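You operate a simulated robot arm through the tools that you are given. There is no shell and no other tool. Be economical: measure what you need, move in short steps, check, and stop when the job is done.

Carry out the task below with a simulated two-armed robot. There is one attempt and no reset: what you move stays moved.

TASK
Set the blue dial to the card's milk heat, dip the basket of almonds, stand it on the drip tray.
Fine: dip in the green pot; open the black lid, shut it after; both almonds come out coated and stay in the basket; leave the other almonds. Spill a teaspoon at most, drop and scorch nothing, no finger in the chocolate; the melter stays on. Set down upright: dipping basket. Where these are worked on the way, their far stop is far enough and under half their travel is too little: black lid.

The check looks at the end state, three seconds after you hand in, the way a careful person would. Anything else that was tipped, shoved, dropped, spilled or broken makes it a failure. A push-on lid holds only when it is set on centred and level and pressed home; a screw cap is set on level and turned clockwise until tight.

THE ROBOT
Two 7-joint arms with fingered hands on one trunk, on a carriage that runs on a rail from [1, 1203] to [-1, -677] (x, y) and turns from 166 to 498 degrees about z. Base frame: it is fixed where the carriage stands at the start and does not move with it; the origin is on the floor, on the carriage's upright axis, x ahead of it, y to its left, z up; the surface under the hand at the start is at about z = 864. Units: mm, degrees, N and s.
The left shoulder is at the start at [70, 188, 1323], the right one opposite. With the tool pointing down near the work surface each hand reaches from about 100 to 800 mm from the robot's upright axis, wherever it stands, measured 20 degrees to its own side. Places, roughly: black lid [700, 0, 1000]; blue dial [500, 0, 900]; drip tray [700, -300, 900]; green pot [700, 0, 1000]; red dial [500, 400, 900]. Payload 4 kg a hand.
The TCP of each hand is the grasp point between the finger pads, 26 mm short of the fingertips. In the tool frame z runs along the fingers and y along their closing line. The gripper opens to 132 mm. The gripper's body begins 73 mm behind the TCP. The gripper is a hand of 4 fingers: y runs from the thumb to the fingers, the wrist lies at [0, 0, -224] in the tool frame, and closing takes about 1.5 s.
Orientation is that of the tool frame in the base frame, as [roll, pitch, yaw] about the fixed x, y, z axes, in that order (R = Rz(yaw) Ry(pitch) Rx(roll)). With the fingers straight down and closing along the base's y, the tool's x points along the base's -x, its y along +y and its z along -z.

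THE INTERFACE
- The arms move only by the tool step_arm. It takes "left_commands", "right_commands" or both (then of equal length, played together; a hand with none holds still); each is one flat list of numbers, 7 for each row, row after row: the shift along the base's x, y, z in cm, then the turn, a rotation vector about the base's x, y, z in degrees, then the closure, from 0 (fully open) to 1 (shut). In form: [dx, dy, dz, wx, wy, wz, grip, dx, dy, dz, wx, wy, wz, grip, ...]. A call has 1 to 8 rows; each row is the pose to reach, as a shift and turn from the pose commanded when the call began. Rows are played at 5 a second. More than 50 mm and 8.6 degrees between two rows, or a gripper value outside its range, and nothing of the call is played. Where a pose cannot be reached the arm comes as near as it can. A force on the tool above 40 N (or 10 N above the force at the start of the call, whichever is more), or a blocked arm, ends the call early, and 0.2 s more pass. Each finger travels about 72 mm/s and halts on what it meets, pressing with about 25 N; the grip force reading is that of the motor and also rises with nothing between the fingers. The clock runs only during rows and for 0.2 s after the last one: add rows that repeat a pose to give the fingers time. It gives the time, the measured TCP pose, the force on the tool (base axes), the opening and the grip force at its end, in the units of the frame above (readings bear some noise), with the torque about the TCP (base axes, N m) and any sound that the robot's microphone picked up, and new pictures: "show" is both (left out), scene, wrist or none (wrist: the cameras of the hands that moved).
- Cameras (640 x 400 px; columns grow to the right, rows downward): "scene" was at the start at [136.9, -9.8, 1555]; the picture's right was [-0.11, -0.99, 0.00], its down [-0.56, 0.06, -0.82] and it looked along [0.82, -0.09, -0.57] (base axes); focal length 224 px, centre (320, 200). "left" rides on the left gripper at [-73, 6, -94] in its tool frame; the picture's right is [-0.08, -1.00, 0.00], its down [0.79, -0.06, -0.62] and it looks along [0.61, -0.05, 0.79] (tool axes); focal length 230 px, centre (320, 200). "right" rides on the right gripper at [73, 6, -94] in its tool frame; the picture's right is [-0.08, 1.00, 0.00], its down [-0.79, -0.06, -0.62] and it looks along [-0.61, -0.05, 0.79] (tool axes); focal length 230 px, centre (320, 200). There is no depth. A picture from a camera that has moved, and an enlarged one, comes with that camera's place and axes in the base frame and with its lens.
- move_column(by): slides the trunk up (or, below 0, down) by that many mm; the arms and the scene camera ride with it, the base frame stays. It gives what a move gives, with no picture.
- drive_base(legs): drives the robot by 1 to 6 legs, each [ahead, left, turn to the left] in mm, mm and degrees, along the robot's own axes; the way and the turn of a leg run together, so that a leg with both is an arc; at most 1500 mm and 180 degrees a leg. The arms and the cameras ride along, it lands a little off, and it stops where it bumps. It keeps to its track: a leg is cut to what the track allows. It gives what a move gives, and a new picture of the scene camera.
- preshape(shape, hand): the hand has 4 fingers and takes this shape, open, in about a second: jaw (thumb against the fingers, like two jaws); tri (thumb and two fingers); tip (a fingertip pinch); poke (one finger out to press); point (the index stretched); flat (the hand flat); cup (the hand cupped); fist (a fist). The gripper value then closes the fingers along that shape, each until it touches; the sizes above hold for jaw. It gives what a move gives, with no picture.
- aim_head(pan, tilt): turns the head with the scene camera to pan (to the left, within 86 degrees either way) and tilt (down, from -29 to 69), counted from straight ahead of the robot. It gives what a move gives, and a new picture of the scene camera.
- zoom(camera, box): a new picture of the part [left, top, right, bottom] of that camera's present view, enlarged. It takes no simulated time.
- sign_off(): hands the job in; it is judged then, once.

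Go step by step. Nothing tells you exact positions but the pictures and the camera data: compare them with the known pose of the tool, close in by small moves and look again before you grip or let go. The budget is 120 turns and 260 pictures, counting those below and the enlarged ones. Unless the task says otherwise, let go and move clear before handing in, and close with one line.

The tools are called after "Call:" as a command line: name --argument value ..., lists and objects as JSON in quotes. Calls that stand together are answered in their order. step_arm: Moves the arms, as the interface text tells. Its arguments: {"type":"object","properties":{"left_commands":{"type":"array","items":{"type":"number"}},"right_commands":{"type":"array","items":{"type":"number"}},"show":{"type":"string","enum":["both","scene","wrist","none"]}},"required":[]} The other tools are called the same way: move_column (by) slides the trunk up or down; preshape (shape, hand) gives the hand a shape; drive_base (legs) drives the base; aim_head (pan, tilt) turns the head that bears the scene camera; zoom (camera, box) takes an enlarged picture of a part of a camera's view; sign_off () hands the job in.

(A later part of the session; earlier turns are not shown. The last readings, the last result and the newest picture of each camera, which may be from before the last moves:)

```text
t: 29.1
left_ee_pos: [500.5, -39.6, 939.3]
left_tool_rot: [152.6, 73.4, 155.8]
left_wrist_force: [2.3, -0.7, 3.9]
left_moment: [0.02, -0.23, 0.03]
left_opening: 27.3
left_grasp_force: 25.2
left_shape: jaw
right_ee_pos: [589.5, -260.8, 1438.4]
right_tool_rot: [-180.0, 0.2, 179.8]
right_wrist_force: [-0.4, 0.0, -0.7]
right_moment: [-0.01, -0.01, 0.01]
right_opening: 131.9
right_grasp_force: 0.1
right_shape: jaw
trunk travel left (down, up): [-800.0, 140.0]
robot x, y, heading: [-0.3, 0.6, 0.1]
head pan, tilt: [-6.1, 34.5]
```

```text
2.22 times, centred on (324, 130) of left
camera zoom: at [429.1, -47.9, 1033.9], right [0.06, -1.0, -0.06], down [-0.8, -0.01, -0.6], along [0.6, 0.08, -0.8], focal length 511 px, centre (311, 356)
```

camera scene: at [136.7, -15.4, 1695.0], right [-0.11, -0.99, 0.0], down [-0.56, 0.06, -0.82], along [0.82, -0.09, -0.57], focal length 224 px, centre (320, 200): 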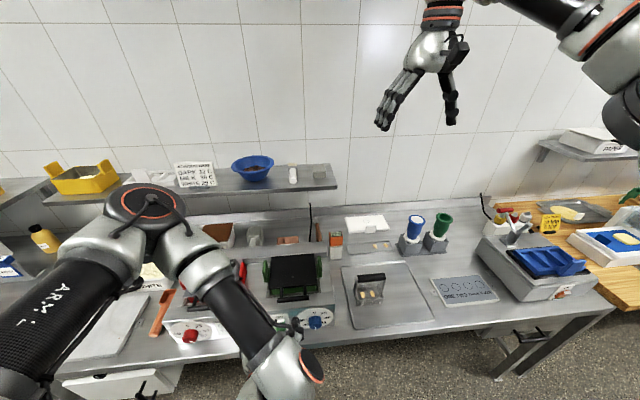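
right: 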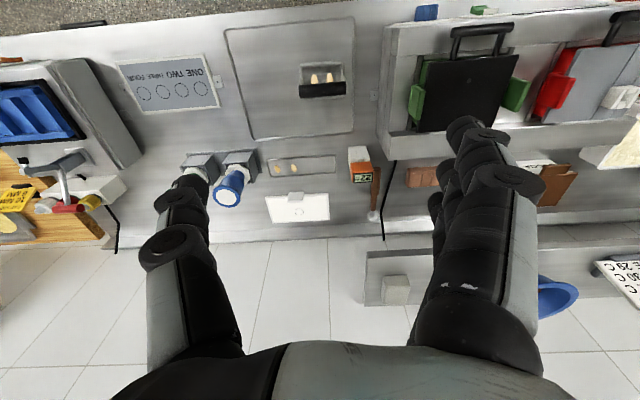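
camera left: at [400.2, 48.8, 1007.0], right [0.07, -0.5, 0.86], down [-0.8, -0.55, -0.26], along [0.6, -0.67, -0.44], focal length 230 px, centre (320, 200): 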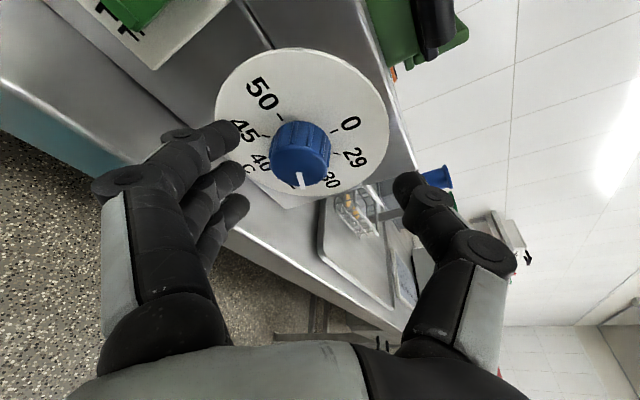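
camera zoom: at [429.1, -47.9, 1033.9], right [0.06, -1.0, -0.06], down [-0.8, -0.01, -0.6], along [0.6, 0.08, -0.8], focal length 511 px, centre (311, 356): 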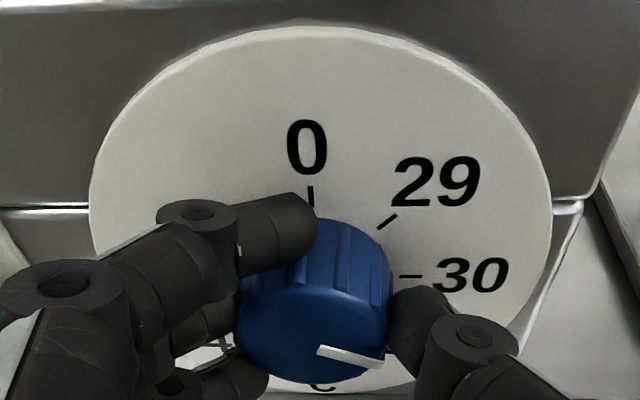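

The pointer is now roughly 16-20° below the 30 line. Turn -19° and look.

Call:
step_arm --left_commands '[0, 0.07, 0, -7, 0, 0, 0.8, 0, 0.14, 0, -14, 0, 0, 0.8, 0, 0.2, 0, -19, 0, 0, 0.8]' --show "none"

Call:
zoom --camera "left" --box '[220, 40, 428, 220]'

```text
t: 29.9
left_ee_pos: [501.8, -36.7, 938.6]
left_tool_rot: [-142.6, 70.7, -142.0]
left_wrist_force: [4.3, 0.7, 9.0]
left_moment: [-0.04, -0.3, 0.13]
left_opening: 27.5
left_grasp_force: 24.6
left_shape: jaw
right_ee_pos: [588.6, -260.6, 1438.9]
right_tool_rot: [-180.0, 0.1, 179.9]
right_wrist_force: [-0.3, 0.6, 0.6]
right_moment: [-0.02, -0.05, 0.0]
right_opening: 132.0
right_grasp_force: 0.1
right_shape: jaw
trunk travel left (down, up): [-800.0, 140.0]
robot x, y, heading: [2.0, -0.5, -0.2]
head pan, tilt: [-6.1, 34.5]
```

```text
2.22 times, centred on (324, 130) of left
camera zoom: at [429.0, -13.4, 1031.7], right [0.06, -0.96, 0.27], down [-0.8, -0.21, -0.57], along [0.6, -0.19, -0.78], focal length 511 px, centre (311, 356)
```

zoom: 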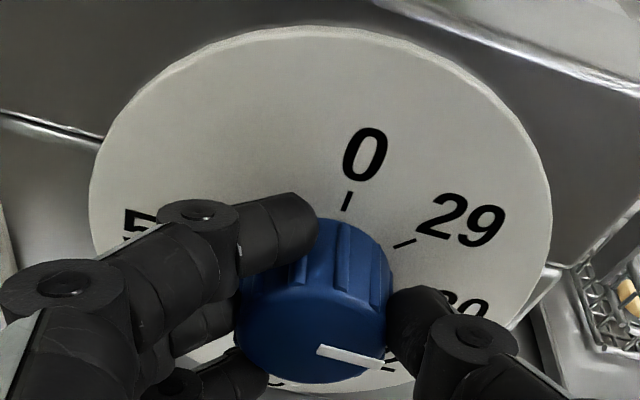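

Release, back out and check the pointer upright.

Call:
step_arm --left_commands '[0, 0, 0, 0, 0, 0, 0.55, 0, 0, 0, 0, 0, 0, 0.35, -1.5, 0, 0, 0, 0, 0, 0.35, -3, 0, 0, 4, 0, 0, 0.35, -3, 0, 1, 12, 0, 0, 0.35]' --show "none"

Call:
zoom --camera "left" --box '[220, 20, 428, 200]'

Call:
zoom --camera "scene" --box '[160, 250, 370, 380]'

```text
t: 31.1
left_ee_pos: [469.1, -35.9, 948.4]
left_tool_rot: [177.7, 74.7, 179.8]
left_wrist_force: [-0.6, 1.3, 0.5]
left_moment: [0.0, -0.02, -0.01]
left_opening: 85.5
left_grasp_force: 0.1
left_shape: jaw
right_ee_pos: [589.2, -261.9, 1438.2]
right_tool_rot: [-179.9, 0.1, 179.9]
right_wrist_force: [-0.1, -0.1, -1.0]
right_moment: [-0.03, -0.03, 0.01]
right_opening: 131.8
right_grasp_force: 0.1
right_shape: jaw
trunk travel left (down, up): [-800.0, 140.0]
robot x, y, heading: [1.6, 2.4, 0.2]
head pan, tilt: [-6.1, 34.5]
```

```text
2.22 times, centred on (324, 110) of left
camera zoom: at [398.7, -33.9, 1043.5], right [0.06, -1.0, 0.06], down [-0.8, -0.08, -0.6], along [0.6, -0.02, -0.8], focal length 511 px, centre (311, 400)
```

zoom: 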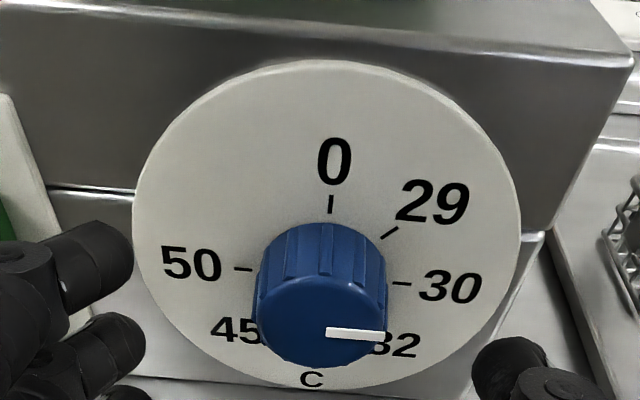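

```text
3.05 times, centred on (265, 315) of scene
camera zoom: at [136.7, -11.2, 1555.0], right [-0.11, -0.99, 0.0], down [-0.56, 0.06, -0.82], along [0.82, -0.09, -0.57], focal length 684 px, centre (488, -150)
```

zoom: 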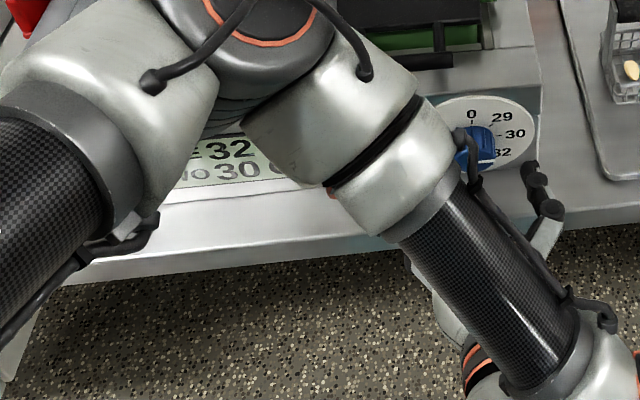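

The display now reads TWO 30 C and the pointer lines up with 30. Next the lid: handle bar at about [552, 28, 1034], hinge at the back near x≈748. I'll raise the left hand and point it down.

Call:
step_arm --left_commands '[-0.5, 0, 4, 0, 8.5, 0, 0.35, -1, 0, 8, 0, 17, 0, 0.35, -1, 0, 12, 0, 25.5, 0, 0.35, -1, 0, 16, 0, 34, 0, 0.35, -1, 0, 20, 0, 42.5, 0, 0.35, -1, 0, 24, 0, 51, 0, 0.35, -1, 0, 28, 0, 59.5, 0, 0.35, -1, 0, 32, 0, 68, 0, 0.35]' --show "none"

```text
t: 32.9
left_ee_pos: [460.9, -35.2, 1268.5]
left_tool_rot: [177.8, 6.7, -180.0]
left_wrist_force: [0.0, 0.0, 0.1]
left_moment: [0.02, 0.01, 0.0]
left_opening: 85.5
left_grasp_force: 0.0
left_shape: jaw
right_ee_pos: [590.2, -261.5, 1438.3]
right_tool_rot: [180.0, 0.2, 179.9]
right_wrist_force: [0.3, -0.1, -0.6]
right_moment: [-0.03, -0.02, 0.02]
right_opening: 132.0
right_grasp_force: 0.0
right_shape: jaw
trunk travel left (down, up): [-800.0, 140.0]
robot x, y, heading: [-0.6, 0.0, 0.0]
head pan, tilt: [-6.1, 34.5]
```

Call:
drive_base --legs '[[0, -150, 0]]'

Call:
step_arm --left_commands '[0, 2.6, 0, 0, 0, 8.5, 0.35, 0, 5.2, 0, 0, 0, 17, 0.35, 0, 7.8, 0, 0, 0, 25.5, 0.35, 0, 10.4, 0, 0, 0, 34, 0.35, 0, 13, 0, 0, 0, 42.5, 0.35, 0, 15.6, 0, 0, 0, 51, 0.35, 0, 18.2, 0, 0, 0, 59.5, 0.35, 0, 20.8, 0, 0, 0, 68, 0.35]' --show "wrist"

```text
t: 34.2
left_ee_pos: [460.9, -181.6, 1268.4]
left_tool_rot: [178.0, 6.8, -179.9]
left_wrist_force: [0.0, -1.2, -0.8]
left_moment: [-0.05, -0.01, 0.01]
left_opening: 85.6
left_grasp_force: 0.1
left_shape: jaw
right_ee_pos: [589.5, -406.2, 1439.8]
right_tool_rot: [-179.8, 0.1, 180.0]
right_wrist_force: [0.6, 0.2, 0.0]
right_moment: [-0.02, -0.01, 0.0]
right_opening: 131.7
right_grasp_force: 0.2
right_shape: jaw
trunk travel left (down, up): [-800.0, 140.0]
robot x, y, heading: [1.3, -153.6, -0.0]
head pan, tilt: [-6.1, 34.5]
camera scene: at [136.7, -156.2, 1555.1], right [-0.11, -0.99, 0.0], down [-0.56, 0.06, -0.82], along [0.82, -0.09, -0.57], focal length 224 px, centre (320, 200)
```

scene: 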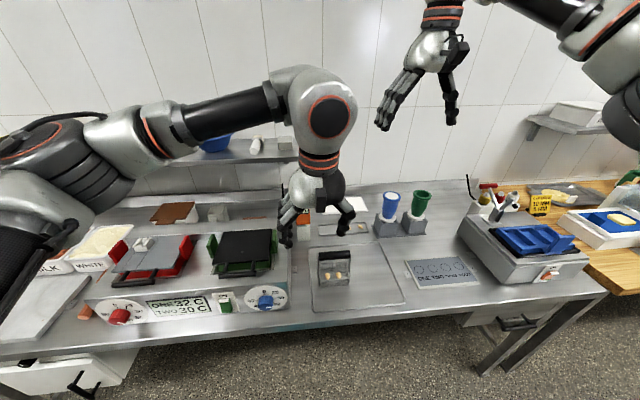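

```text
t: 36.0
left_ee_pos: [460.8, 25.6, 1268.8]
left_tool_rot: [177.9, 6.6, -111.7]
left_wrist_force: [0.2, 0.6, 1.0]
left_moment: [-0.05, 0.0, 0.01]
left_opening: 85.4
left_grasp_force: 0.0
left_shape: jaw
right_ee_pos: [588.6, -407.3, 1438.3]
right_tool_rot: [-179.9, 0.1, -180.0]
right_wrist_force: [0.3, 0.5, -0.6]
right_moment: [-0.03, 0.04, 0.01]
right_opening: 131.9
right_grasp_force: 0.0
right_shape: jaw
trunk travel left (down, up): [-800.0, 140.0]
robot x, y, heading: [-1.8, -150.5, 0.0]
head pan, tilt: [-6.1, 34.5]
camera left: at [480.7, 84.9, 1370.1], right [0.96, -0.29, -0.03], down [-0.24, -0.82, 0.52], along [-0.17, -0.49, -0.86], focal length 230 px, centre (320, 200)
```

left: 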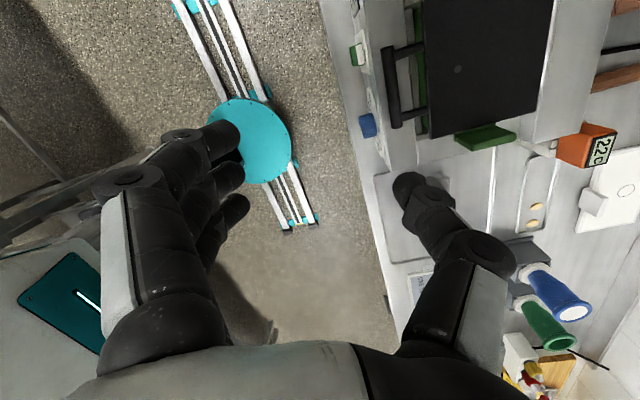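

Display shows 30 C steadily. Finish the yaw and go above the handle bar (about [552, 30, 1034]).

Call:
step_arm --left_commands '[2.3, 0.1, -3.2, -2.3, 0.1, 7.4, 0.55, 4.6, 0.2, -6.4, -4.6, 0.3, 14.8, 0.55, 6.9, 0.4, -9.6, -6.9, 0.5, 22, 0.55, 9.1, 0.4, -12.8, -6.9, 0.5, 22, 0.55]' --show "both"

```text
t: 37.0
left_ee_pos: [552.7, 27.4, 1140.3]
left_tool_rot: [178.6, 0.0, -89.7]
left_wrist_force: [0.2, 0.0, -0.2]
left_moment: [0.0, -0.02, -0.01]
left_opening: 60.2
left_grasp_force: 0.1
left_shape: jaw
right_ee_pos: [591.6, -408.7, 1437.3]
right_tool_rot: [-180.0, 0.0, -180.0]
right_wrist_force: [-0.3, -0.3, -1.1]
right_moment: [-0.01, 0.0, -0.03]
right_opening: 131.8
right_grasp_force: 0.1
right_shape: jaw
trunk travel left (down, up): [-800.0, 140.0]
robot x, y, heading: [0.0, -149.1, -0.1]
head pan, tilt: [-6.1, 34.5]
camera scene: at [138.4, -160.2, 1554.9], right [-0.11, -0.99, 0.0], down [-0.56, 0.06, -0.82], along [0.82, -0.09, -0.57], focal length 224 px, centre (320, 200)
camera left: at [548.4, 102.3, 1233.8], right [1.0, 0.08, -0.02], down [0.08, -0.78, 0.62], along [0.03, -0.62, -0.79], focal length 230 px, centre (320, 200)
```

scene: 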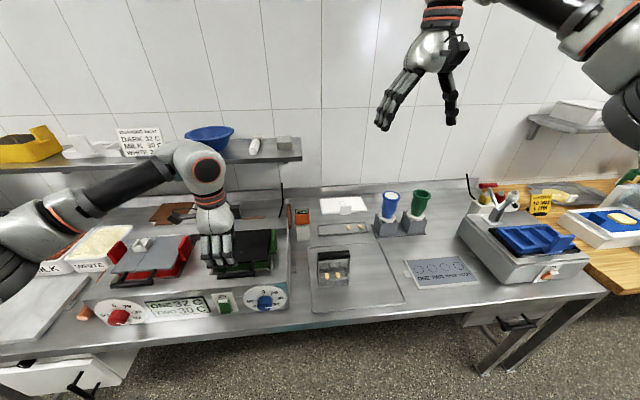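
left: 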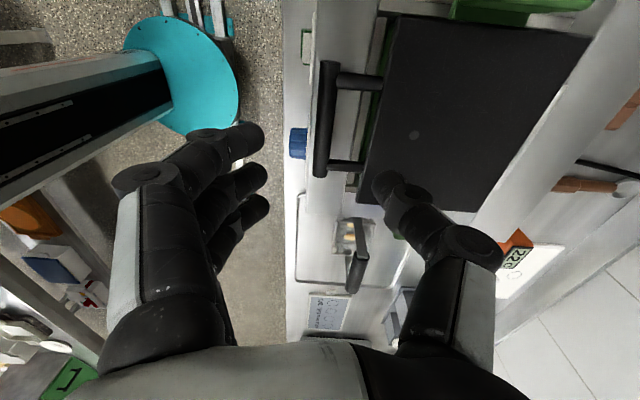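

Aligned over the bar (centre y≈26, posts at y≈-13 and 66). Descend, then check.

Call:
step_arm --left_commands '[0, 0, -4, 0, 0, 0, 0.55, 0, 0, -8, 0, 0, 0, 0.55, 0, 0, -9.8, 0, 0, 0, 0.55]' --show "wrist"

```text
t: 37.9
left_ee_pos: [549.4, 26.2, 1043.4]
left_tool_rot: [178.8, -0.1, -89.9]
left_wrist_force: [-5.2, 1.0, 3.6]
left_moment: [0.03, -0.12, 0.01]
left_opening: 55.7
left_grasp_force: 0.2
left_shape: jaw
right_ee_pos: [587.1, -408.8, 1439.8]
right_tool_rot: [-179.9, 0.2, -180.0]
right_wrist_force: [0.4, -0.6, -1.5]
right_moment: [0.01, 0.01, 0.01]
right_opening: 132.0
right_grasp_force: 0.1
right_shape: jaw
trunk travel left (down, up): [-800.0, 140.0]
robot x, y, heading: [-1.2, -149.4, -0.2]
head pan, tilt: [-6.1, 34.5]
camera left: at [543.8, 100.6, 1137.3], right [1.0, 0.08, -0.02], down [0.08, -0.78, 0.62], along [0.03, -0.62, -0.79], focal length 230 px, centre (320, 200)
```

left: 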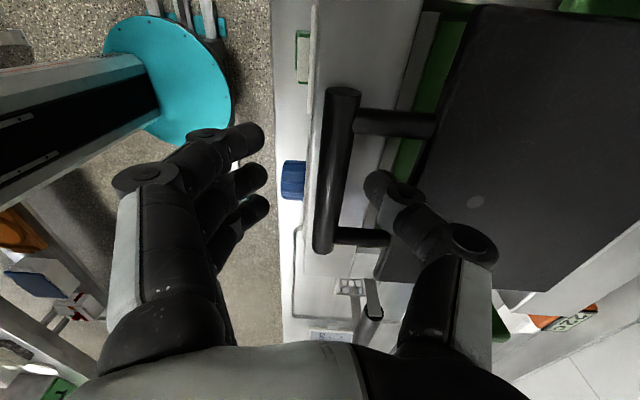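

The thumb lightly touches the lid's front edge; closing will move it away onto the bar. Grip now.

Call:
step_arm --left_commands '[0.1, 0, 0, 0, 0, 0, 0.8, 0.2, 0, 0, 0, 0, 0, 0.95, 0.2, 0, 0, 0, 0, 0, 0.95, 0.2, 0, 0, 0, 0, 0, 0.95, 0.2, 0, 0, 0, 0, 0, 0.95]' --show "wrist"

```text
t: 39.0
left_ee_pos: [554.3, 27.7, 1042.5]
left_tool_rot: [178.6, 0.0, -89.8]
left_wrist_force: [0.6, 0.3, 0.5]
left_moment: [0.01, 0.03, -0.01]
left_opening: 7.3
left_grasp_force: 0.0
left_shape: jaw
right_ee_pos: [591.1, -409.7, 1439.1]
right_tool_rot: [-180.0, 0.0, 180.0]
right_wrist_force: [0.6, -0.2, 0.4]
right_moment: [0.03, 0.0, -0.02]
right_opening: 131.6
right_grasp_force: 0.1
right_shape: jaw
trunk travel left (down, up): [-800.0, 140.0]
robot x, y, heading: [-0.3, -150.5, 0.1]
head pan, tilt: [-6.1, 34.5]
camera left: at [549.0, 101.0, 1135.7], right [1.0, 0.08, -0.02], down [0.08, -0.78, 0.62], along [0.03, -0.62, -0.79], focal length 230 px, centre (320, 200)
```

left: 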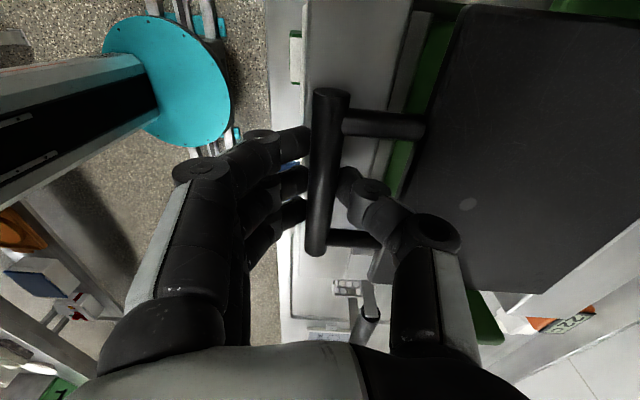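

The fingertips seem to have closed below the bar, caging it. Try a small lift.

Call:
step_arm --left_commands '[0, 0, 0, 0, 0, 0, 1, 0, 0, 1, 0, 0, 0, 1, 0.1, 0, 2, 0, 0, 0, 1, 0.2, 0, 3.5, 0, 0, 0, 1]' --show "both"

```text
t: 40.0
left_ee_pos: [559.4, 27.0, 1075.1]
left_tool_rot: [178.5, 0.0, -89.8]
left_wrist_force: [14.0, 0.2, -5.3]
left_moment: [0.03, 0.07, 0.0]
left_opening: 0.0
left_grasp_force: 25.0
left_shape: jaw
right_ee_pos: [595.3, -408.4, 1436.0]
right_tool_rot: [-179.9, -0.1, -180.0]
right_wrist_force: [-0.1, -0.1, 0.8]
right_moment: [0.01, -0.01, -0.01]
right_opening: 131.5
right_grasp_force: 0.1
right_shape: jaw
trunk travel left (down, up): [-800.0, 140.0]
robot x, y, heading: [-3.6, -149.7, 0.0]
head pan, tilt: [-6.1, 34.5]
camera scene: at [141.1, -160.0, 1554.5], right [-0.11, -0.99, 0.0], down [-0.56, 0.06, -0.82], along [0.82, -0.09, -0.57], focal length 224 px, centre (320, 200)
camera left: at [554.6, 101.1, 1169.5], right [1.0, 0.08, -0.03], down [0.08, -0.78, 0.62], along [0.03, -0.61, -0.79], focal length 230 px, centre (320, 200)
```

scene: 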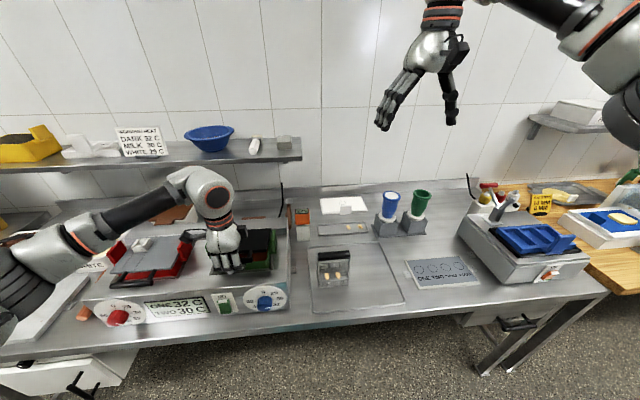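
left: 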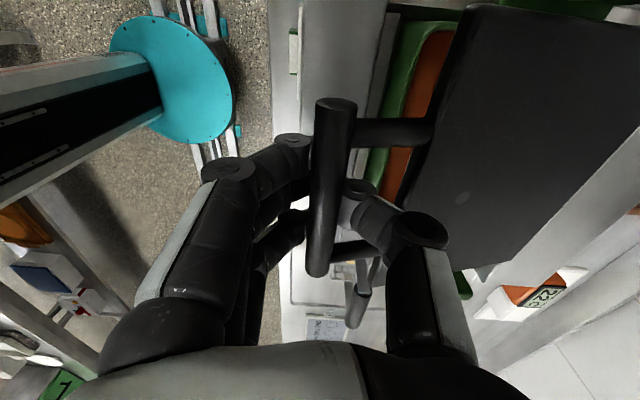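

The lid is lifting with the bar caged in the fingers. Continue along the hinge arc to about 75°.

Call:
step_arm --left_commands '[0.8, 0, 2.4, 0, 0, 0, 1, 1.9, 0, 4.7, 0, 0, 0, 1, 3.4, 0, 6.9, 0, 0, 0, 1, 5.1, 0, 8.8, 0, 0, 0, 1, 7.0, 0, 10.5, 0, 0, 0, 1, 9.2, 0, 12, 0, 0, 0, 1, 11.5, 0, 13.1, 0, 0, 0, 1, 13.9, 0, 13.9, 0, 0, 0, 1]' --show "both"

```text
t: 41.9
left_ee_pos: [700.8, 29.1, 1211.1]
left_tool_rot: [178.2, 0.1, -89.7]
left_wrist_force: [7.0, -1.4, -39.4]
left_moment: [0.01, 0.19, 0.0]
left_opening: 0.0
left_grasp_force: 25.7
left_shape: jaw
right_ee_pos: [597.8, -408.7, 1434.9]
right_tool_rot: [180.0, -0.4, 180.0]
right_wrist_force: [-0.1, -0.4, 0.3]
right_moment: [0.0, -0.04, 0.02]
right_opening: 132.0
right_grasp_force: 0.2
right_shape: jaw
trunk travel left (down, up): [-800.0, 140.0]
robot x, y, heading: [3.9, -151.4, 0.1]
head pan, tilt: [-6.1, 34.5]
camera scene: at [145.0, -159.2, 1553.9], right [-0.11, -0.99, 0.0], down [-0.57, 0.06, -0.82], along [0.82, -0.09, -0.57], focal length 224 px, centre (320, 200)
camera left: at [696.9, 102.1, 1305.1], right [1.0, 0.08, -0.03], down [0.08, -0.78, 0.61], along [0.02, -0.61, -0.79], focal length 230 px, centre (320, 200)
```

scene: 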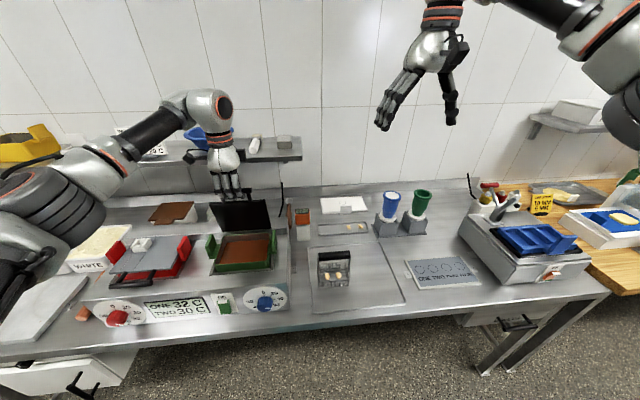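
left: 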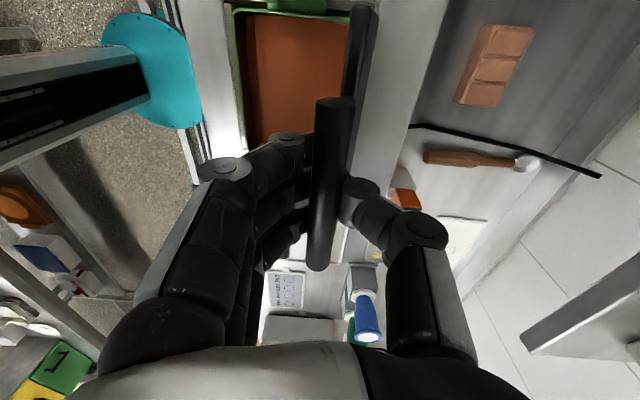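

Lid is nearly vertical. Relax the upward pull slightly and push on to the far stop.

Call:
step_arm --left_commands '[0, 0, -0.5, 0, 0, 0, 1, 1.5, 0, -0.3, 0, 0, 0, 1, 3, 0, -0.3, 0, 0, 0, 1, 4.5, 0, -0.5, 0, 0, 0, 1, 6, 0, -0.8, 0, 0, 0, 1, 7.5, 0, -1.3, 0, 0, 0, 1]' --show "both"

```text
t: 43.2
left_ee_pos: [755.4, 28.5, 1204.8]
left_tool_rot: [178.8, -0.1, -89.9]
left_wrist_force: [0.7, -1.1, 0.3]
left_moment: [0.01, 0.01, 0.0]
left_opening: 0.0
left_grasp_force: 25.0
left_shape: jaw
left hand out of reach, approached as far as the arm can: row 6
right_ee_pos: [590.6, -410.4, 1438.9]
right_tool_rot: [179.9, 0.0, -180.0]
right_wrist_force: [0.7, 0.2, -0.7]
right_moment: [-0.03, -0.03, 0.0]
right_opening: 131.7
right_grasp_force: 0.0
right_shape: jaw
trunk travel left (down, up): [-800.0, 140.0]
robot x, y, heading: [-0.5, -151.3, -0.2]
head pan, tilt: [-6.1, 34.5]
camera scene: at [136.5, -160.2, 1555.3], right [-0.11, -0.99, 0.0], down [-0.56, 0.06, -0.82], along [0.82, -0.09, -0.57], focal length 224 px, centre (320, 200)
camera left: at [751.5, 102.6, 1299.5], right [1.0, 0.08, -0.02], down [0.08, -0.78, 0.62], along [0.03, -0.62, -0.79], focal length 230 px, centre (320, 200)
```

scene: 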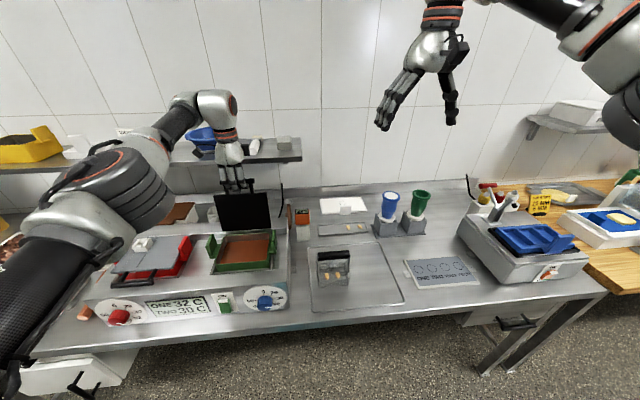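
left: 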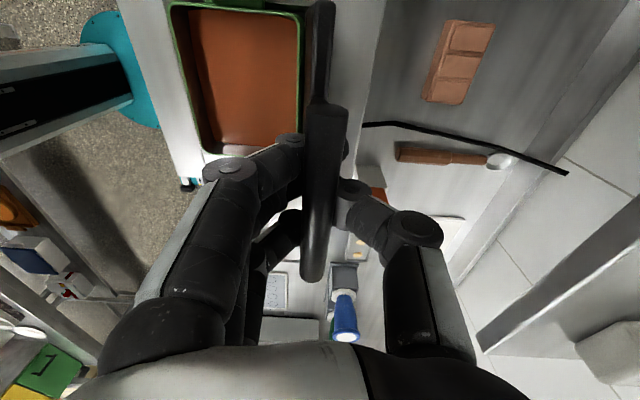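

The lid is about upright; reach in x is at its limit. Tilt the hand forward to push it on to its stop.

Call:
step_arm --left_commands '[0.8, 0, 0.1, 0, -7, 0, 1, 1.8, 0, 0.1, 0, -14, 0, 1, 2.8, 0, 0, 0, -21, 0, 1, 4, 0, -0.3, 0, -25, 0, 1]' --show "both"

```text
t: 44.2
left_ee_pos: [794.5, 29.5, 1203.1]
left_tool_rot: [-156.3, 0.0, -89.8]
left_wrist_force: [-4.7, 0.0, -4.6]
left_moment: [-0.01, -0.03, 0.0]
left_opening: 0.1
left_grasp_force: 24.9
left_shape: jaw
right_ee_pos: [587.8, -409.7, 1439.0]
right_tool_rot: [-179.9, 0.1, -179.9]
right_wrist_force: [0.5, 0.1, 0.2]
right_moment: [-0.03, 0.0, 0.0]
right_opening: 131.9
right_grasp_force: 0.1
right_shape: jaw
trunk travel left (down, up): [-800.0, 140.0]
robot x, y, heading: [0.0, -149.0, -0.1]
head pan, tilt: [-6.1, 34.5]
camera scene: at [135.1, -159.7, 1555.2], right [-0.11, -0.99, 0.0], down [-0.56, 0.06, -0.83], along [0.82, -0.09, -0.56], focal length 224 px, centre (320, 200)
camera left: at [750.8, 103.4, 1285.5], right [0.91, 0.08, 0.4], down [-0.19, -0.78, 0.59], along [0.36, -0.62, -0.7], focal length 230 px, centre (320, 200)
```

scene: 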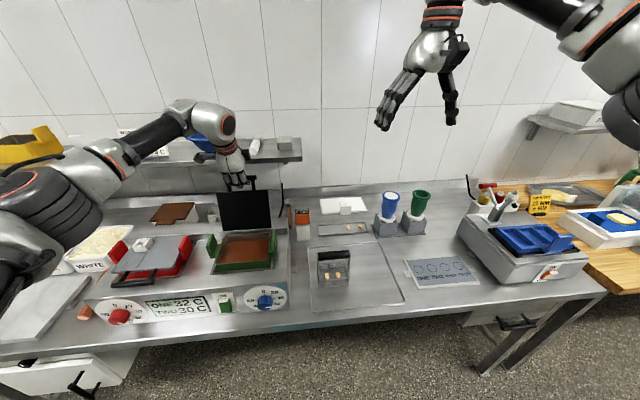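
left: 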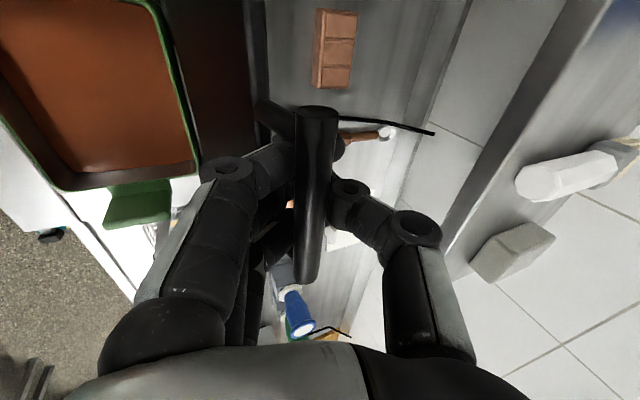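

Past vertical now. A little further to feel the stop.

Call:
step_arm --left_commands '[1, 0, -0.3, 0, -4, 0, 1, 2, 0, -0.6, 0, -8, 0, 1, 3, 0, -1, 0, -8, 0, 1]' --show "wrist"

```text
t: 45.0
left_ee_pos: [820.0, 30.2, 1194.1]
left_tool_rot: [-148.3, -0.1, -89.9]
left_wrist_force: [-26.5, 1.2, -8.9]
left_moment: [-0.02, -0.57, -0.04]
left_opening: 0.0
left_grasp_force: 24.9
left_shape: jaw
right_ee_pos: [583.7, -408.2, 1441.8]
right_tool_rot: [180.0, 0.4, 179.9]
right_wrist_force: [-0.2, 0.2, -0.1]
right_moment: [0.0, -0.04, 0.0]
right_opening: 132.0
right_grasp_force: 0.1
right_shape: jaw
trunk travel left (down, up): [-800.0, 140.0]
robot x, y, heading: [2.7, -146.0, -0.1]
head pan, tilt: [-6.1, 34.5]
camera left: at [765.6, 103.6, 1271.0], right [0.85, 0.08, 0.53], down [-0.27, -0.78, 0.56], along [0.46, -0.61, -0.64], focal length 230 px, centre (320, 200)
```

left: 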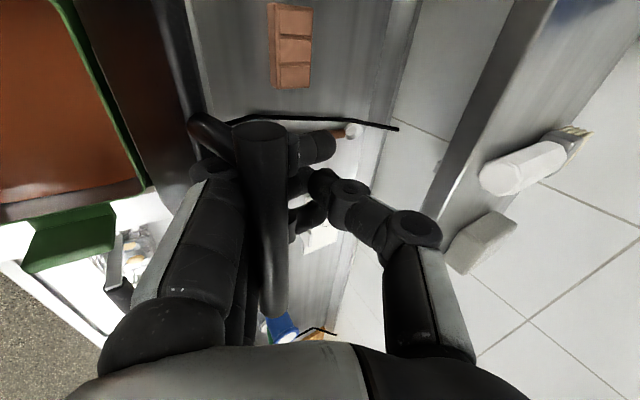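

The stop is felt (26 N). Release and withdraw along the hand's axis.

Call:
step_arm --left_commands '[-0.5, 0, 0, 0, 0, 0, 0.6, -0.8, 0, 0, 0, 0, 0, 0.5, -0.8, 0, 0, 0, 0, 0, 0.5, -2.4, 0, 2.5, 0, 0, 0, 0.5, -4.5, 0, 6, 0, 0, 0, 0.5, -7, 0, 10, 0, 0, 0, 0.5]' --show "both"

```text
t: 46.3
left_ee_pos: [781.8, 31.3, 1237.3]
left_tool_rot: [-149.5, 0.4, -89.8]
left_wrist_force: [-0.3, 0.3, -16.0]
left_moment: [0.02, -0.52, 0.02]
left_opening: 70.7
left_grasp_force: 0.0
left_shape: jaw
right_ee_pos: [592.8, -409.5, 1438.1]
right_tool_rot: [-179.9, 0.0, 180.0]
right_wrist_force: [-0.7, 0.3, -0.2]
right_moment: [-0.01, -0.02, -0.01]
right_opening: 131.6
right_grasp_force: 0.0
right_shape: jaw
trunk travel left (down, up): [-800.0, 140.0]
robot x, y, heading: [-3.7, -150.0, 0.4]
head pan, tilt: [-6.1, 34.5]
stopped in row 6 (left hand): the force on the tool passed its limit at 46 N (the readings are from after the stop); the commanded pose is now the measured one
camera scene: at [139.1, -159.7, 1554.5], right [-0.11, -0.99, 0.0], down [-0.56, 0.06, -0.82], along [0.82, -0.09, -0.57], focal length 224 px, centre (320, 200)
camera left: at [727.7, 104.1, 1316.7], right [0.86, 0.08, 0.51], down [-0.26, -0.79, 0.56], along [0.44, -0.61, -0.66], focal length 230 px, centre (320, 200)
```

scene: 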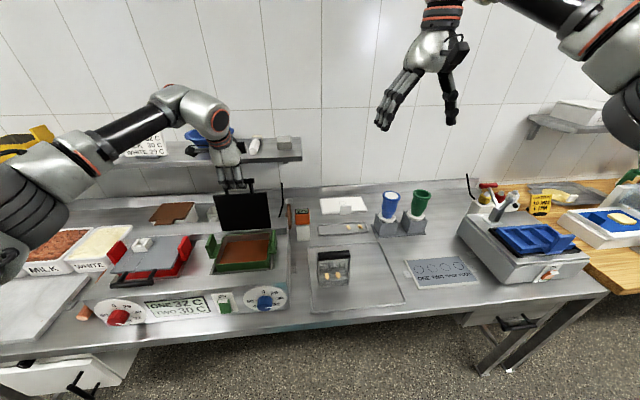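
left: 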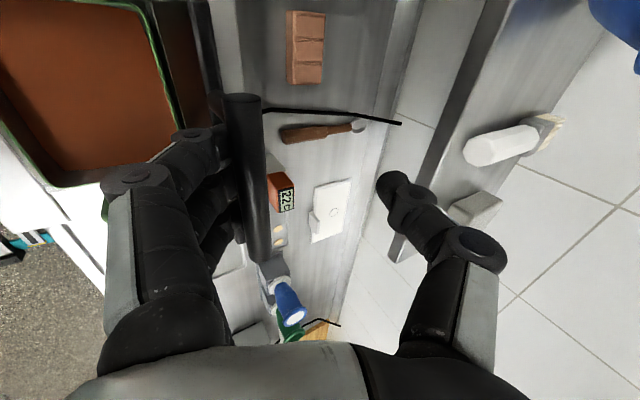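

The fingertips hook under the bar while moving up. Lower slightly, open more, shift back in x, then lift.

Call:
step_arm --left_commands '[0, 0, -1, 0, 0, 0, 0.4, -1, 0, -1, 0, 0, 0, 0.2, -2.2, 0, -1, 0, 0, 0, 0.1, -3, 0, -0.5, 0, 0, 0, 0.1]' --show "wrist"

```text
t: 47.3
left_ee_pos: [748.4, 31.3, 1236.8]
left_tool_rot: [-149.1, 0.3, -89.8]
left_wrist_force: [0.3, -1.0, -0.5]
left_moment: [-0.04, -0.03, 0.0]
left_opening: 118.6
left_grasp_force: 0.0
left_shape: jaw
right_ee_pos: [589.5, -409.3, 1439.0]
right_tool_rot: [-179.9, 0.2, 179.9]
right_wrist_force: [-0.4, 0.2, -0.4]
right_moment: [-0.01, -0.01, 0.01]
right_opening: 132.0
right_grasp_force: 0.1
right_shape: jaw
trunk travel left (down, up): [-800.0, 140.0]
robot x, y, heading: [-1.7, -149.7, -0.1]
head pan, tilt: [-6.1, 34.5]
camera left: at [695.1, 104.0, 1315.6], right [0.86, 0.08, 0.51], down [-0.26, -0.79, 0.56], along [0.45, -0.61, -0.65], focal length 230 px, centre (320, 200)
```

left: 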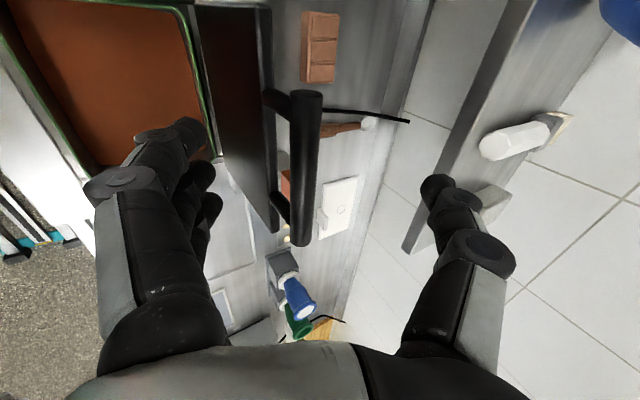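

The hand is clear of the bar on both sides. Lift off along the hand's axis.

Call:
step_arm --left_commands '[-2, 0, 3.4, 0, 0, 0, 0.1, -4.2, 0, 7, 0, 0, 0, 0.1, -7, 0, 10.5, 0, 4, 0, 0.1, -10, 0, 14, 0, 10, 0, 0.1, -14, 0, 16, 0, 16, 0, 0.1]' --show "both"

```text
t: 48.5
left_ee_pos: [607.8, 30.8, 1396.3]
left_tool_rot: [-165.2, 0.4, -89.9]
left_wrist_force: [-0.3, -0.9, -0.3]
left_moment: [0.01, -0.02, 0.01]
left_opening: 118.4
left_grasp_force: 0.1
left_shape: jaw
right_ee_pos: [589.3, -410.4, 1439.9]
right_tool_rot: [180.0, 0.2, 179.9]
right_wrist_force: [-0.3, -0.5, 1.0]
right_moment: [0.03, 0.0, -0.01]
right_opening: 131.9
right_grasp_force: 0.0
right_shape: jaw
trunk travel left (down, up): [-800.0, 140.0]
robot x, y, heading: [2.0, -149.9, 0.1]
head pan, tilt: [-6.1, 34.5]
camera scene: at [135.1, -160.1, 1555.1], right [-0.11, -0.99, 0.0], down [-0.56, 0.06, -0.83], along [0.82, -0.09, -0.56], focal length 224 px, centre (320, 200)
camera left: at [577.5, 103.8, 1485.7], right [0.96, 0.08, 0.25], down [-0.1, -0.79, 0.61], along [0.25, -0.61, -0.75], focal length 230 px, centre (320, 200)
```

scene: 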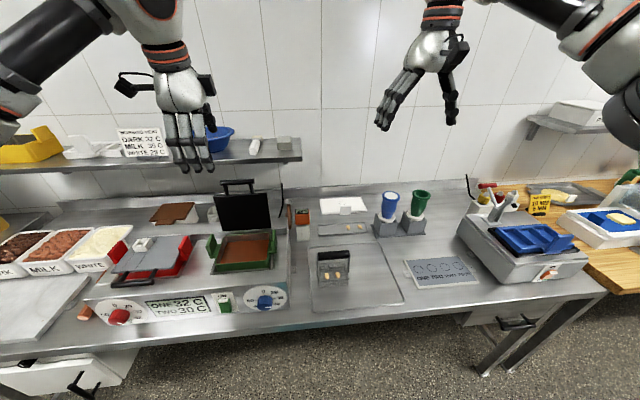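
left: 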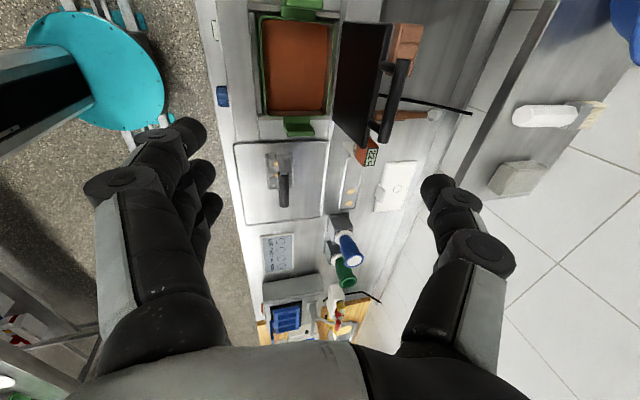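

The lid stays open. Now look closely at the pot and the basket for geometry.

Call:
zoom --camera "scene" --box '[195, 170, 355, 290]'

Call:
zoom --camera "left" --box '[220, 0, 420, 230]'

Call:
zoom --camera "scene" --box '[300, 235, 380, 295]'

```text
3.33 times, centred on (275, 230) of scene
camera zoom: at [135.1, -160.1, 1555.1], right [-0.11, -0.99, 0.0], down [-0.56, 0.06, -0.83], along [0.82, -0.09, -0.56], focal length 748 px, centre (470, 100)
```

zoom: 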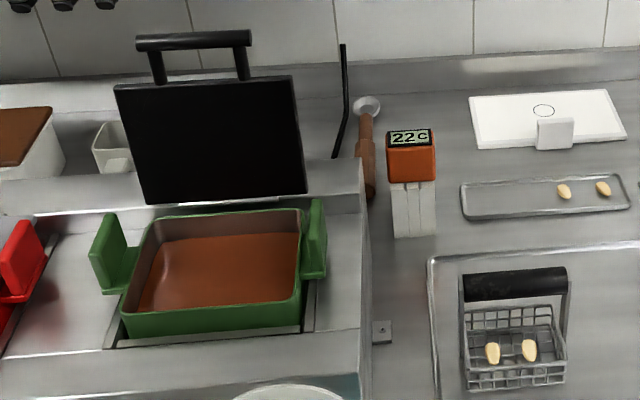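

```text
1.74 times, centred on (320, 115) of left
camera zoom: at [577.5, 103.8, 1485.7], right [0.96, 0.08, 0.25], down [-0.1, -0.79, 0.61], along [0.25, -0.61, -0.75], focal length 400 px, centre (320, 348)
```

zoom: 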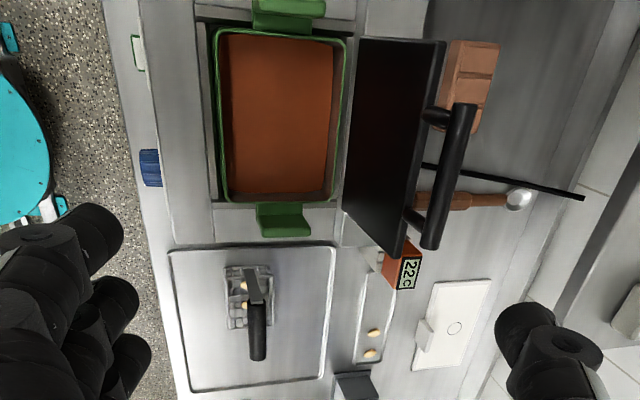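

```text
6.67 times, centred on (340, 265) of scene
camera zoom: at [135.1, -160.1, 1555.1], right [-0.11, -0.99, 0.0], down [-0.56, 0.06, -0.83], along [0.82, -0.09, -0.56], focal length 1496 px, centre (187, -233)
```

zoom: 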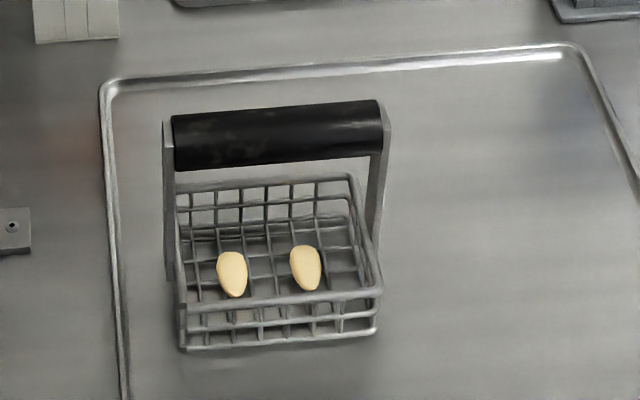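

Pot opening centre is about [675, 27], rim z≈1010, chocolate z≈988. Basket centre is [639, -260], bar [645, -259, 975], bottom 868. I'll drive the carriage back to y≈0 (left hand moves aside with it) and prepare the right hand.

Call:
drive_base --legs '[[0, 150, 0]]'

Call:
step_arm --left_commands '[-2, 3, 0, 0, 0, 0, 0.1, -4, 6, 0, 0, 0, 0, 0.1, -6, 9, 0, 0, 0, 0, 0.1, -8, 12, 0, 0, 0, 0, 0.1, -8, 12, 0, 0, 0, 0, 0.1, -8, 12, 0, 0, 0, 0, 0.1, -8, 12, 0, 0, 0, 0, 0.1, -8, 12, 0, 0, 0, 0, 0.1]' --right_commands '[0, 0, -4, 0, 0, -8.5, 0.3, 0, 0, -8, 0, 0, -17, 0.3, 0.5, 0, -12, 0, 0, -25.5, 0.3, 1, 0, -16, 0, 0, -34, 0.3, 2, 0, -20, 0, 0, -42.5, 0.3, 3, 0, -24, 0, 0, -51, 0.3, 4, 0, -27, 0, 0, -59.5, 0.3, 5, 0, -30, 0, 0, -68, 0.3]' --show "wrist"

```text
t: 49.9
left_ee_pos: [609.7, 175.9, 1394.7]
left_tool_rot: [-165.1, 0.5, -90.0]
left_wrist_force: [0.8, -0.2, -0.5]
left_moment: [0.03, -0.03, 0.04]
left_opening: 118.7
left_grasp_force: 0.0
left_shape: jaw
right_ee_pos: [590.0, -264.3, 1438.5]
right_tool_rot: [179.8, 0.1, 179.9]
right_wrist_force: [-0.1, -0.6, -0.5]
right_moment: [0.04, -0.02, 0.0]
right_opening: 132.0
right_grasp_force: 0.0
right_shape: jaw
trunk travel left (down, up): [-800.0, 140.0]
robot x, y, heading: [0.7, -2.2, 0.1]
head pan, tilt: [-6.1, 34.5]
camera scene: at [137.0, -15.5, 1555.0], right [-0.11, -0.99, 0.0], down [-0.56, 0.06, -0.82], along [0.82, -0.09, -0.57], focal length 224 px, centre (320, 200)
```

scene: 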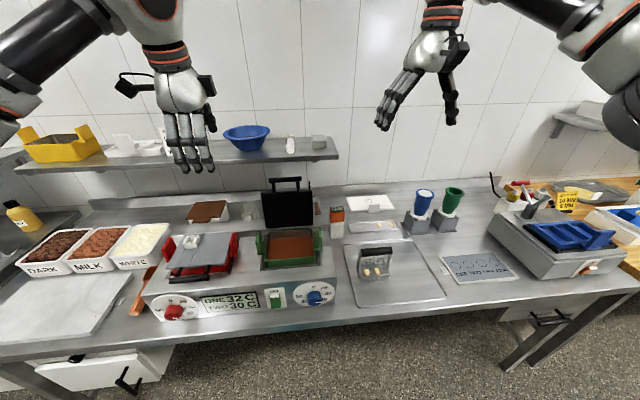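

```text
t: 51.7
left_ee_pos: [537.8, 287.9, 1393.2]
left_tool_rot: [-165.6, 0.7, -90.1]
left_wrist_force: [0.7, -1.5, -0.4]
left_moment: [0.07, 0.09, 0.06]
left_opening: 118.5
left_grasp_force: 0.0
left_shape: jaw
right_ee_pos: [682.9, -288.4, 1136.3]
right_tool_rot: [-179.6, -1.0, 112.5]
right_wrist_force: [0.0, -1.6, -0.7]
right_moment: [0.06, 0.06, -0.03]
right_opening: 92.6
right_grasp_force: 0.0
right_shape: jaw
right hand out of reach, approached as far as the arm can: row 8
trunk travel left (down, up): [-800.0, 140.0]
robot x, y, heading: [-2.8, -4.6, -0.1]
head pan, tilt: [-6.1, 34.5]
camera right: at [661.1, -220.7, 1231.1], right [0.95, 0.31, -0.01], down [0.25, -0.76, 0.6], along [0.18, -0.58, -0.8], focal length 230 px, centre (320, 200)
camera left: at [509.4, 361.5, 1483.4], right [0.97, 0.07, 0.25], down [-0.1, -0.79, 0.6], along [0.24, -0.61, -0.76], focal length 230 px, centre (320, 200)
```

right: 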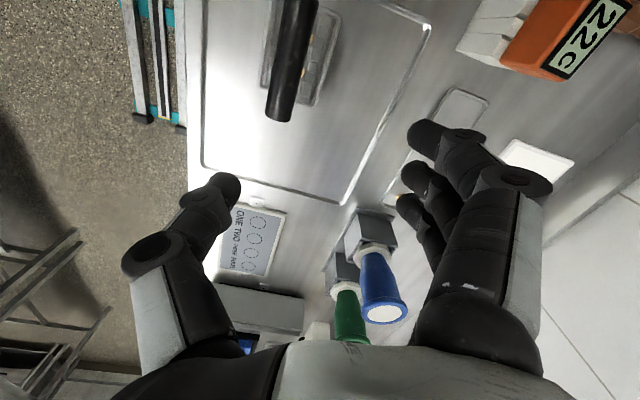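
left: 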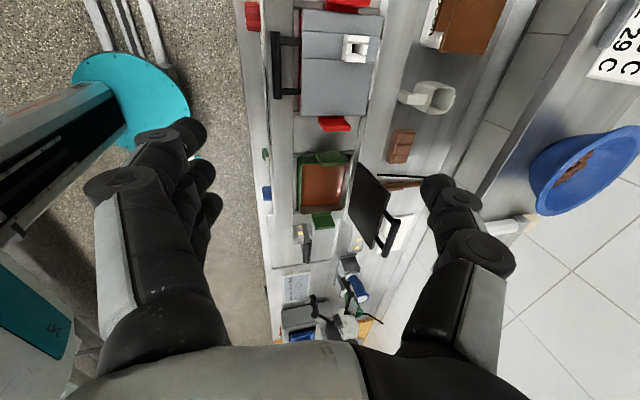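

The yaw limit is reached with the hand outboard of the right shoulder. Drive the carriage 110 mm right so the hand is inboard, then finish the yaw over the basket.

Call:
drive_base --legs '[[0, -110, 0]]'

Call:
step_arm --right_commands '[-1, 3, 0.5, 0, 0, -4, 0.3, -2, 6, 1, 0, 0, -10, 0.3, -3, 9, 1, 0, 0, -16, 0.3, -4, 12, 1, 0, 0, -22, 0.3, -4, 13.5, 1, 0, 0, -22, 0.3]' --show "wrist"

```text
t: 52.9
left_ee_pos: [531.3, 190.7, 1393.2]
left_tool_rot: [-165.2, 0.3, -90.0]
left_wrist_force: [1.0, 0.3, -0.2]
left_moment: [-0.01, 0.05, 0.04]
left_opening: 118.7
left_grasp_force: 0.1
left_shape: jaw
right_ee_pos: [675.7, -388.9, 1141.6]
right_tool_rot: [-179.6, -0.5, 112.8]
right_wrist_force: [-0.1, 0.3, -0.6]
right_moment: [0.01, -0.02, -0.02]
right_opening: 92.4
right_grasp_force: 0.0
right_shape: jaw
trunk travel left (down, up): [-800.0, 140.0]
robot x, y, heading: [-5.5, -113.1, 0.1]
head pan, tilt: [-6.1, 34.5]
camera scene: at [138.8, -118.0, 1554.8], right [-0.11, -0.99, 0.0], down [-0.56, 0.06, -0.82], along [0.82, -0.09, -0.57], focal length 224 px, centre (320, 200)
```

scene: 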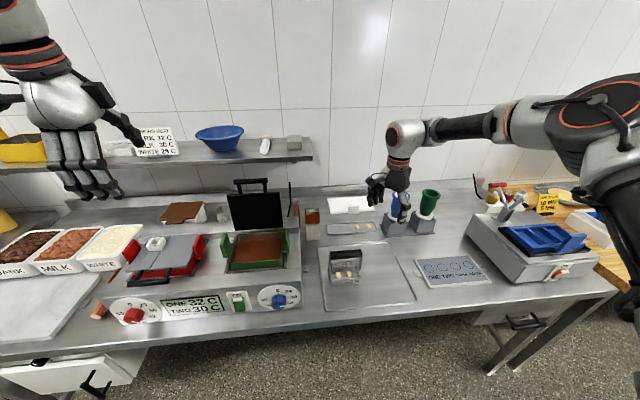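

```text
t: 54.1
left_ee_pos: [531.4, 190.6, 1394.0]
left_tool_rot: [-165.3, 0.3, -89.8]
left_wrist_force: [0.0, 0.4, -0.3]
left_moment: [-0.02, -0.01, 0.0]
left_opening: 118.8
left_grasp_force: 0.1
left_shape: jaw
right_ee_pos: [763.8, -314.3, 1190.0]
right_tool_rot: [-178.9, -5.4, 97.8]
right_wrist_force: [0.8, 0.1, -0.7]
right_moment: [0.0, -0.03, 0.01]
right_opening: 92.5
right_grasp_force: 0.1
right_shape: jaw
right hand out of reach, approached as far as the arm can: row 1, 2, 3, 4, 5
trunk travel left (down, up): [-800.0, 140.0]
robot x, y, heading: [-1.9, -110.1, 0.0]
head pan, tilt: [-6.1, 34.5]
camera right: at [762.0, -248.6, 1290.4], right [1.0, 0.06, -0.03], down [0.06, -0.84, 0.54], along [0.01, -0.54, -0.84], focal length 230 px, centre (320, 200)
```

right: 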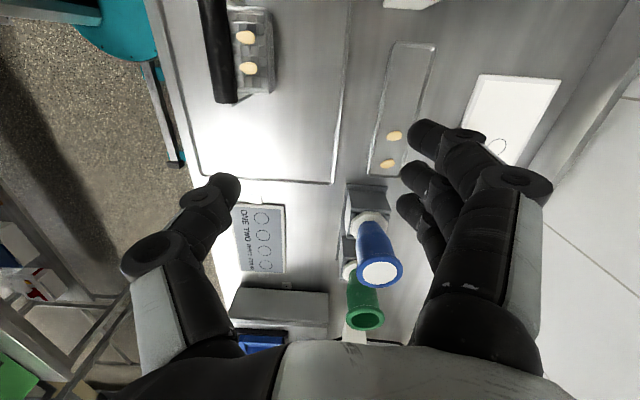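

The right arm has fallen into an awkward elbow branch. Back it up toward x≈480 while unwinding the yaw, then yaw again close in, as worked for the left arm.

Call:
step_arm --right_commands '[-4, 0, 1, 0, 0, 8, 0.3, -8, 0, 2, 0, 3, 16, 0.3, -12, 0, 3, 0, 5, 24, 0.3, -16, 0, 4, 0, 5, 32, 0.3, -20, 0, 5, 0, 5, 40, 0.3, -24, 0, 6, 0, 5, 48, 0.3, -28, 0, 7, 0, 5, 56, 0.3, -30, 0, 7, 0, 5, 64, 0.3]' --show "scene"

```text
t: 55.9
left_ee_pos: [527.6, 190.2, 1396.0]
left_tool_rot: [-165.3, 0.4, -90.0]
left_wrist_force: [0.4, -0.2, 0.7]
left_moment: [0.01, 0.02, 0.03]
left_opening: 118.5
left_grasp_force: 0.0
left_shape: jaw
right_ee_pos: [463.8, -319.0, 1259.1]
right_tool_rot: [-175.4, -8.4, 161.5]
right_wrist_force: [0.9, 0.1, -0.8]
right_moment: [0.02, 0.03, -0.01]
right_opening: 92.5
right_grasp_force: 0.0
right_shape: jaw
right hand out of reach, approached as far as the arm can: row 1
trunk travel left (down, up): [-800.0, 140.0]
robot x, y, heading: [-0.4, -109.7, -0.2]
head pan, tilt: [-6.1, 34.5]
camera scene: at [135.3, -120.2, 1555.2], right [-0.11, -0.99, 0.0], down [-0.56, 0.06, -0.83], along [0.82, -0.09, -0.56], focal length 224 px, centre (320, 200)
```

scene: 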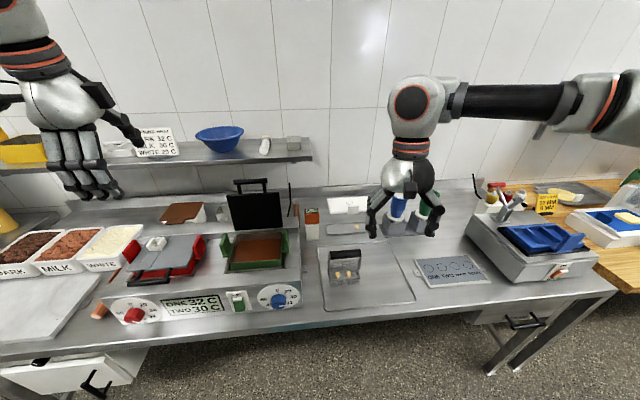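

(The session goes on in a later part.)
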